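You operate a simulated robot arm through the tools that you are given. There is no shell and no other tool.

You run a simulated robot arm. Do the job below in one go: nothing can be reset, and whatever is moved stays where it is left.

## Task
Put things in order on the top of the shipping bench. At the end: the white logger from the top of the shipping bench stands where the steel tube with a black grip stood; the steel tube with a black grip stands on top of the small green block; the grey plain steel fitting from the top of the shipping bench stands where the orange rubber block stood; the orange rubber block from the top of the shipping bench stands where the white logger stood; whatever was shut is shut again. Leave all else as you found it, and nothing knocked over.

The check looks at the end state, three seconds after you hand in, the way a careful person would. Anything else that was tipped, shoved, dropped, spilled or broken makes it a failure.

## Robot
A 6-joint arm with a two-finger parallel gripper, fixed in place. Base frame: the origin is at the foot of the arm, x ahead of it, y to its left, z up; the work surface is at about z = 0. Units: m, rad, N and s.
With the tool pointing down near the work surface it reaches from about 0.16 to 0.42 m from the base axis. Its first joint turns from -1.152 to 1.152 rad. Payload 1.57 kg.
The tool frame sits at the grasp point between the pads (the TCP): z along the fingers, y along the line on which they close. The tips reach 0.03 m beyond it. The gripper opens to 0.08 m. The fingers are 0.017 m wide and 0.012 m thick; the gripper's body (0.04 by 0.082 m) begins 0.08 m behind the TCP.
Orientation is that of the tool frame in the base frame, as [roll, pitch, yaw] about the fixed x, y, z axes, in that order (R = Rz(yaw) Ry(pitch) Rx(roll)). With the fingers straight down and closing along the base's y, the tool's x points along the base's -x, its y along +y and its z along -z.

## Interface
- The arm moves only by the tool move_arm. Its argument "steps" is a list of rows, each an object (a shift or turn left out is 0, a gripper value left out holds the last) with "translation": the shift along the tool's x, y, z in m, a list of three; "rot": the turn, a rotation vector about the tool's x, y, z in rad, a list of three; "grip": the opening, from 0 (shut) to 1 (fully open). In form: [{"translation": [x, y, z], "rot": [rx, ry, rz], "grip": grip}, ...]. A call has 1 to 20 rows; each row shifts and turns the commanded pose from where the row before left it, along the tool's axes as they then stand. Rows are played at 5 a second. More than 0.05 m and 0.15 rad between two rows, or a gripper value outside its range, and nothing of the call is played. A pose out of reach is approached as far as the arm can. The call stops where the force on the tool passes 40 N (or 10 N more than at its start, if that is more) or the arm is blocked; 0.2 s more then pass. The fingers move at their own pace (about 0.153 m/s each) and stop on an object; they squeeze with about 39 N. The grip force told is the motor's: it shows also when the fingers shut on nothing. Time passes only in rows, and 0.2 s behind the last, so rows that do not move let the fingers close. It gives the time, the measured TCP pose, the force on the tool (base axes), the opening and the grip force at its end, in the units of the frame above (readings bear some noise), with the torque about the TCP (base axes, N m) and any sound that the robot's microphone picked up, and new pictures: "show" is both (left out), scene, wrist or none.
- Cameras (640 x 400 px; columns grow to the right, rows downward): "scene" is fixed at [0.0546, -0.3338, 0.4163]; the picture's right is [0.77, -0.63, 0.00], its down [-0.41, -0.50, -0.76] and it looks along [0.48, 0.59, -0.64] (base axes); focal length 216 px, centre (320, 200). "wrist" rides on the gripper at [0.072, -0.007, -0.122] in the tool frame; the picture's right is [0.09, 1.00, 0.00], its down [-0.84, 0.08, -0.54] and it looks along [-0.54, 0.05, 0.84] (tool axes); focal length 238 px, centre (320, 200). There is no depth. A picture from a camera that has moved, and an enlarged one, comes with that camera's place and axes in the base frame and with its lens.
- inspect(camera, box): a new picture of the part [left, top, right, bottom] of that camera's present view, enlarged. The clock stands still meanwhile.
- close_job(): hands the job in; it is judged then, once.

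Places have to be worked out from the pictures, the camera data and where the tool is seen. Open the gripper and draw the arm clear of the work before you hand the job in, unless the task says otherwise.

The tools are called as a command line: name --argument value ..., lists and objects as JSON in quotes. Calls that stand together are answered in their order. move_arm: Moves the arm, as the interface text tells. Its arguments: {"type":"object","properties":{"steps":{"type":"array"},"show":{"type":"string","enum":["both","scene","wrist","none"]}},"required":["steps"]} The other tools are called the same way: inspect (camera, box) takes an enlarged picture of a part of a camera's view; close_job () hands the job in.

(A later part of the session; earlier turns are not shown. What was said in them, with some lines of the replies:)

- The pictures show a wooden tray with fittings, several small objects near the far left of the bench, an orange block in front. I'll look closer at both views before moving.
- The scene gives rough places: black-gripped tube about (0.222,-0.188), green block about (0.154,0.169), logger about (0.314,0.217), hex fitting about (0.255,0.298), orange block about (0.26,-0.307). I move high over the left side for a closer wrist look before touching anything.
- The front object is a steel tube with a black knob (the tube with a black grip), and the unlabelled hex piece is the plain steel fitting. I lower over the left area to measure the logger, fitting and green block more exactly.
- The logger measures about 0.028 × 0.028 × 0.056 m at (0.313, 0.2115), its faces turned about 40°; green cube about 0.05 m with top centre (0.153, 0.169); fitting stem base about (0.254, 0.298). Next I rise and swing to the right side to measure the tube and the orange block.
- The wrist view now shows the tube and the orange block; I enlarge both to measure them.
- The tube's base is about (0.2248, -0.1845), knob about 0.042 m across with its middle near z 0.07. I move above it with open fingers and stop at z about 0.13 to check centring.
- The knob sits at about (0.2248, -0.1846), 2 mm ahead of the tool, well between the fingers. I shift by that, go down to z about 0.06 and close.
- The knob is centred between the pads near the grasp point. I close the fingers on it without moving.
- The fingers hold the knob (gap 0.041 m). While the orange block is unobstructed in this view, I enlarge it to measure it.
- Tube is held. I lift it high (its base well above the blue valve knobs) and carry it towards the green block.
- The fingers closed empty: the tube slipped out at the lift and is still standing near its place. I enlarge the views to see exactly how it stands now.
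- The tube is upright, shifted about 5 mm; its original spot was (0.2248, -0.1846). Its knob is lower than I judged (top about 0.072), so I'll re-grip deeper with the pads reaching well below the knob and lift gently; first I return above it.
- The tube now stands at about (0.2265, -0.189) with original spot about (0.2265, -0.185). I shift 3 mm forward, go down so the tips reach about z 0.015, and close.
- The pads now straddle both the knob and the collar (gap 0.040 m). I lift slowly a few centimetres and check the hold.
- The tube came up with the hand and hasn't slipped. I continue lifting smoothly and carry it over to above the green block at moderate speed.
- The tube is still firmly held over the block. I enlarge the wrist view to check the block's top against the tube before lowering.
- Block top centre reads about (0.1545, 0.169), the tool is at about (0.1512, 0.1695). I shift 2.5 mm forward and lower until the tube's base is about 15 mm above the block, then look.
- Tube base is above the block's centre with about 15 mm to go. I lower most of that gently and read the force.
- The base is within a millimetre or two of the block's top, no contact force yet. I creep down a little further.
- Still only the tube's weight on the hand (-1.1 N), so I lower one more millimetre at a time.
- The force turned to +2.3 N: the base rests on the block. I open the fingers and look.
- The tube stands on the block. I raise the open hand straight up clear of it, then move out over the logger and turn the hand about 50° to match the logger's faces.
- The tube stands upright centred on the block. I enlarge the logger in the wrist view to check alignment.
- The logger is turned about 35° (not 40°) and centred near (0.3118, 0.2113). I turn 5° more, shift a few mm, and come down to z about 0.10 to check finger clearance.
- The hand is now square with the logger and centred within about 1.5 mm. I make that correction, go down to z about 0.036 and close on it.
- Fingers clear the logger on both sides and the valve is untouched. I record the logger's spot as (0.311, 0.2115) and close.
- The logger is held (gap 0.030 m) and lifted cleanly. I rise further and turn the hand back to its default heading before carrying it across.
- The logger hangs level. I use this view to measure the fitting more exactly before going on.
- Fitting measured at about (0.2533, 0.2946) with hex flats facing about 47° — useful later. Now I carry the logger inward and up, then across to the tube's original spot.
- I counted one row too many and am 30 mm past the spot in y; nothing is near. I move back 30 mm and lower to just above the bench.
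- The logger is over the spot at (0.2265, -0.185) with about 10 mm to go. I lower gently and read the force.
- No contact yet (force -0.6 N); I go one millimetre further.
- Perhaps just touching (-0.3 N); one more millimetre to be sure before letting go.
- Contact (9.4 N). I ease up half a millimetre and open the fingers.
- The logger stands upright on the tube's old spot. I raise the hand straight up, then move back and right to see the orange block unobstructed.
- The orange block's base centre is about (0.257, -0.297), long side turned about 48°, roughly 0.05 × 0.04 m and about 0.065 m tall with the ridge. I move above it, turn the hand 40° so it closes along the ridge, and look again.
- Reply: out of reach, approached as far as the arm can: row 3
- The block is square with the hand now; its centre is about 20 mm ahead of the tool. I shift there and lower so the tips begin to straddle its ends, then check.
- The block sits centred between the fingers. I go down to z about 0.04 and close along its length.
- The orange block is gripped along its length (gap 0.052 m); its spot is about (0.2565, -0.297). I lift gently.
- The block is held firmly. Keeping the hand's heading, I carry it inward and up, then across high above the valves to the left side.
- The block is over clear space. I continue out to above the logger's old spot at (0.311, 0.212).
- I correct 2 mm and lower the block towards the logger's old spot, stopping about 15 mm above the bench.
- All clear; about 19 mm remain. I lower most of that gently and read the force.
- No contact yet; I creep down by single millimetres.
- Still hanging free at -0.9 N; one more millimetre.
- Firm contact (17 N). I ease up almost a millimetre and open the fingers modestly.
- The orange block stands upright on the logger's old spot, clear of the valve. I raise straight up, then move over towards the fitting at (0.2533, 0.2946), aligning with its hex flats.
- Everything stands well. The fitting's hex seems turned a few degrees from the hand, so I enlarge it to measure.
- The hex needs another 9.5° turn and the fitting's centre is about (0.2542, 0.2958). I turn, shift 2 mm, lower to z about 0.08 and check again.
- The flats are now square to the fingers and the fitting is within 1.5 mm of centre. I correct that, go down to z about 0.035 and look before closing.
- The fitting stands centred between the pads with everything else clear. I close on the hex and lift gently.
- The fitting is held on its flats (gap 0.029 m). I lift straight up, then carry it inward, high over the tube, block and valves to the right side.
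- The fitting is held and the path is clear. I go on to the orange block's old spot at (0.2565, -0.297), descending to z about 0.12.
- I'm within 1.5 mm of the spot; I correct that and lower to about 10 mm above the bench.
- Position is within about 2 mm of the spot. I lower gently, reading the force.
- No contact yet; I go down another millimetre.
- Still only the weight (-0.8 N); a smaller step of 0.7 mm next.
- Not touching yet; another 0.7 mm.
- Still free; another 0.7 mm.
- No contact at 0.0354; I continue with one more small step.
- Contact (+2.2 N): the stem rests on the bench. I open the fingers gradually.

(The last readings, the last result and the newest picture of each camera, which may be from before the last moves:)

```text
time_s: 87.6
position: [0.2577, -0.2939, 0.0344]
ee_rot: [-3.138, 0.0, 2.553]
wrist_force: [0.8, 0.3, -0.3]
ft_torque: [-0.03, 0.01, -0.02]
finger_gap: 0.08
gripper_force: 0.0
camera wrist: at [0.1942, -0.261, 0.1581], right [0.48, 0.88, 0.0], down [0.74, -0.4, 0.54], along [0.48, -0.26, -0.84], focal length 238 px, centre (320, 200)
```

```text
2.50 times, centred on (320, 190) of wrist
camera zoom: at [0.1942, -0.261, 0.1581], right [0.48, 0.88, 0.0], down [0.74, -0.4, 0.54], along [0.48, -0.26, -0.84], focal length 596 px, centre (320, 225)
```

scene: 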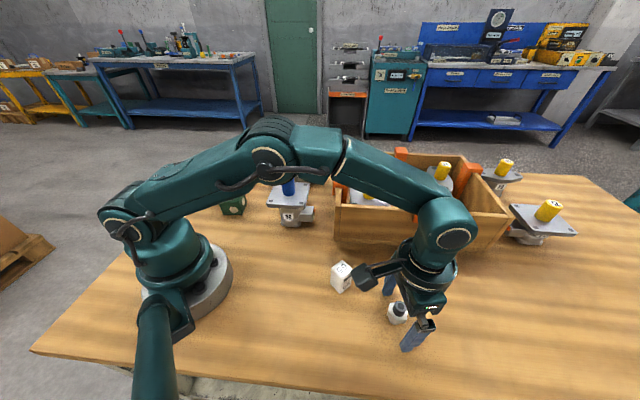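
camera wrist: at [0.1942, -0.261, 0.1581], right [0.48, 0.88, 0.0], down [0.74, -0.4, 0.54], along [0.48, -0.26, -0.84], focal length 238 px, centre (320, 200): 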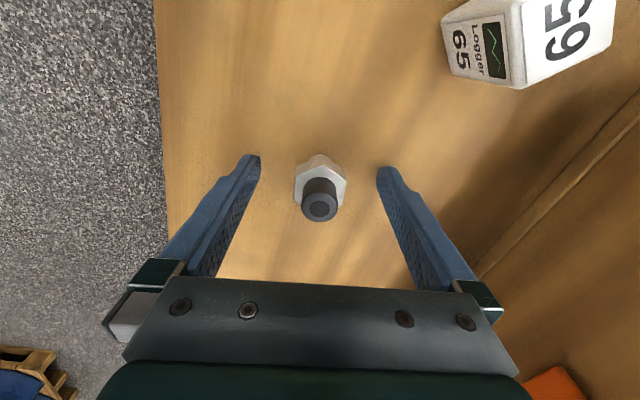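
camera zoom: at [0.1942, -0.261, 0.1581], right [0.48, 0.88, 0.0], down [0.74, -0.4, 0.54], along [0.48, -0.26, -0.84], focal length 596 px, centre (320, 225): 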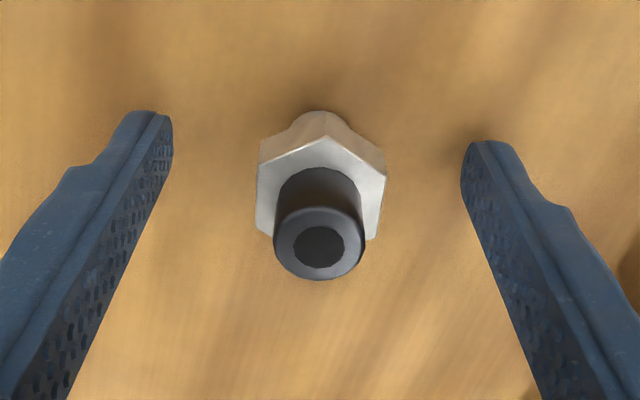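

The fitting stands upright. I raise the hand straight up, then draw it back and up clear of the work.

move_arm --steps '[{"translation": [0, 0, -0.012], "grip": 1}, {"translation": [0, 0, -0.03]}, {"translation": [0, 0, -0.04]}, {"translation": [0, 0, -0.035]}, {"translation": [0.025, 0.0116, -0.018]}, {"translation": [0.025, 0.0116, -0.02]}, {"translation": [0.025, 0.0116, -0.02]}, {"translation": [0.025, 0.0116, -0.02]}, {"translation": [0.017, 0.029, 0]}, {"translation": [0.017, 0.029, 0]}, {"translation": [0.017, 0.029, 0]}, {"translation": [0.017, 0.029, 0]}, {"translation": [0.017, 0.029, 0]}, {"translation": [0, 0, 0]}]' --show "both"

inspect --camera "scene" --box '[200, 130, 360, 230]'

inspect --camera "scene" --box '[310, 240, 430, 340]'

inspect --camera "scene" --box '[320, 130, 600, 305]'

```text
time_s: 90.6
position: [0.2109, -0.0342, 0.23]
ee_rot: [3.141, 0.001, 2.55]
wrist_force: [-0.3, 0.0, 0.3]
ft_torque: [-0.04, 0.01, -0.02]
finger_gap: 0.0803
gripper_force: 0.1
camera wrist: at [0.1464, -0.0001, 0.3529], right [0.48, 0.88, 0.0], down [0.74, -0.4, 0.54], along [0.48, -0.26, -0.84], focal length 238 px, centre (320, 200)
```

scene: 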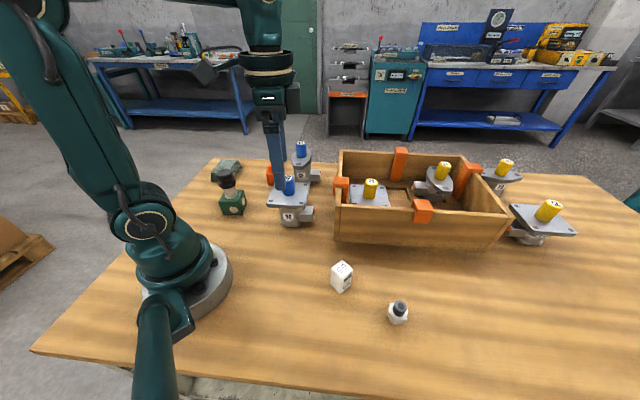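
wrist: 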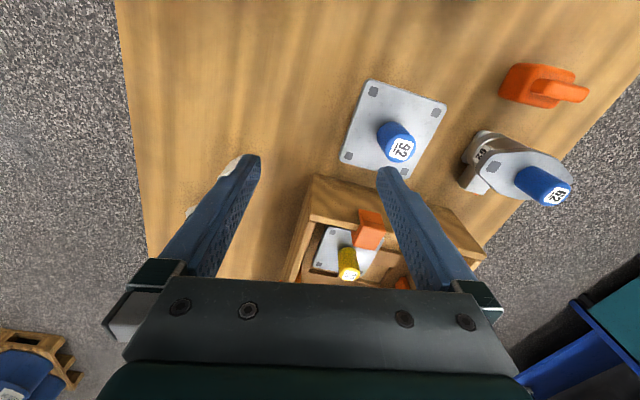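

```text
4.00 times, centred on (280, 180) of scene
camera zoom: at [0.0546, -0.3338, 0.4163], right [0.77, -0.63, 0.0], down [-0.41, -0.5, -0.76], along [0.48, 0.59, -0.64], focal length 865 px, centre (480, 280)
```

zoom: 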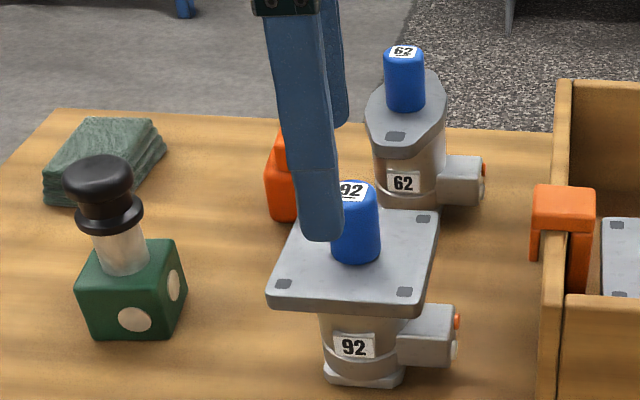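

```text
4.00 times, centred on (370, 290) of scene
camera zoom: at [0.0546, -0.3338, 0.4163], right [0.77, -0.63, 0.0], down [-0.41, -0.5, -0.76], along [0.48, 0.59, -0.64], focal length 865 px, centre (120, -160)
```

zoom: 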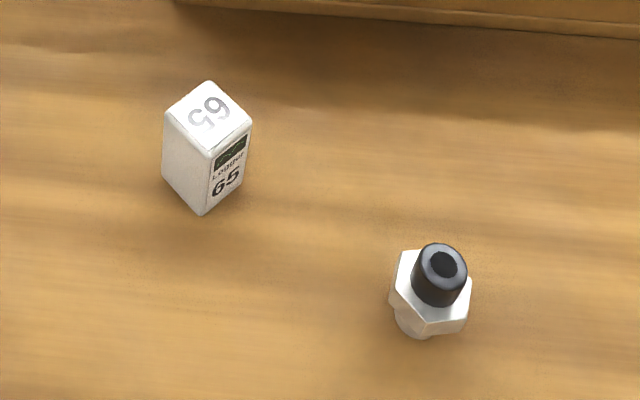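

```text
2.29 times, centred on (460, 218) of scene
camera zoom: at [0.0546, -0.3338, 0.4163], right [0.77, -0.63, 0.0], down [-0.41, -0.5, -0.76], along [0.48, 0.59, -0.64], focal length 494 px, centre (0, 160)
```

zoom: 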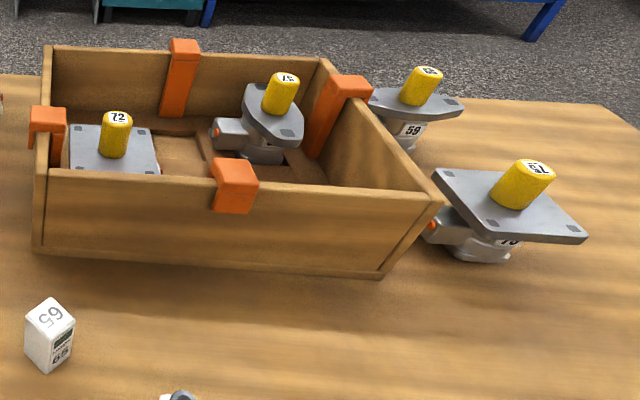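

Everything stands as required: tube on the green block, logger, fitting and orange block at their new spots, tray and valves unchanged. I move the hand a little back and up so nothing is hidden and take a last look at the orange block.

move_arm --steps '[{"translation": [-0.01, -0.033, -0.01], "grip": 1}, {"translation": [-0.01, -0.033, -0.01]}, {"translation": [0, 0, 0]}]' --show "both"

inspect --camera "scene" --box '[200, 130, 360, 230]'

```text
time_s: 91.4
position: [0.1884, -0.0991, 0.2521]
ee_rot: [-3.14, -0.001, 2.551]
wrist_force: [0.5, 0.4, -0.1]
ft_torque: [-0.01, 0.02, 0.03]
finger_gap: 0.0801
gripper_force: 0.0
camera wrist: at [0.1258, -0.0654, 0.3744], right [0.48, 0.88, 0.0], down [0.74, -0.4, 0.54], along [0.48, -0.26, -0.84], focal length 238 px, centre (320, 200)
```

scene: 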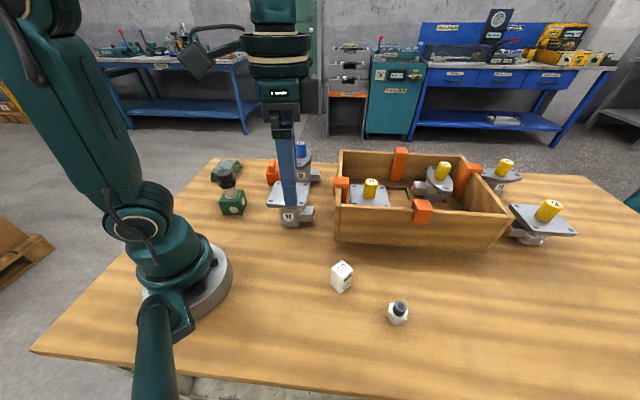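
wrist: 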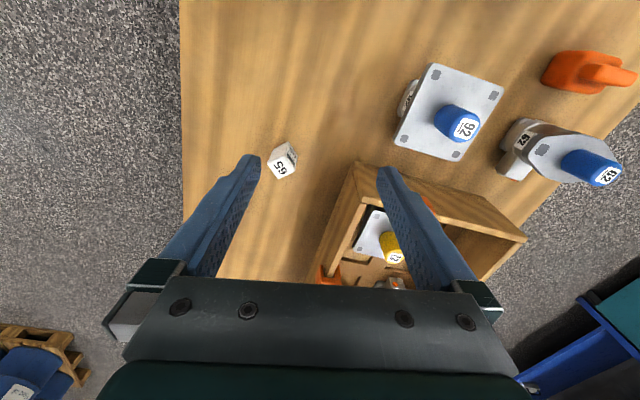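

```text
4.00 times, centred on (280, 180) of scene
camera zoom: at [0.0546, -0.3338, 0.4163], right [0.77, -0.63, 0.0], down [-0.41, -0.5, -0.76], along [0.48, 0.59, -0.64], focal length 865 px, centre (480, 280)
```

zoom: 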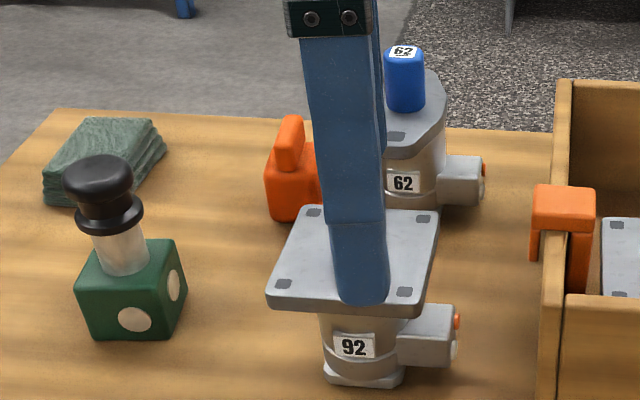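

All four things stand upright in their places, the gripper is open and empty, and the arm is clear above the work. Nothing was opened, so nothing needs shutting; I hand in the job.

close_job

```text
The job is handed in.
```

The job is handed in. All four items stand where the task asked, upright in the last pictures, and the gripper is open and clear of the bench.

| Item | Where it stands now |
|---|---|
| Steel tube with a black grip | On top of the small green block, centred |
| White logger | Where the tube stood, to within about 3 mm |
| Orange rubber block | Where the logger stood, to within about 2 mm |
| Grey plain steel fitting | Where the orange block stood, to within about 2 mm |

- **Slip:** on the first try the tube slipped out of the fingers at the start of the lift. It stayed upright and shifted about 4 mm, and a deeper grip on the second try held. I put the logger on the tube's original spot, not the shifted one.
- **Heading:** the logger is turned about 55° from how it first faced. I took the task to fix only its place.
- **Identification:** I took the unlabelled hex piece with the black cap to be the "plain steel fitting", and the front piece with the black knob to be the tube with the grip.
- **Left alone:** nothing was opened, so nothing needed shutting. The tray, the numbered valves and the green cloth look unmoved in the pictures.
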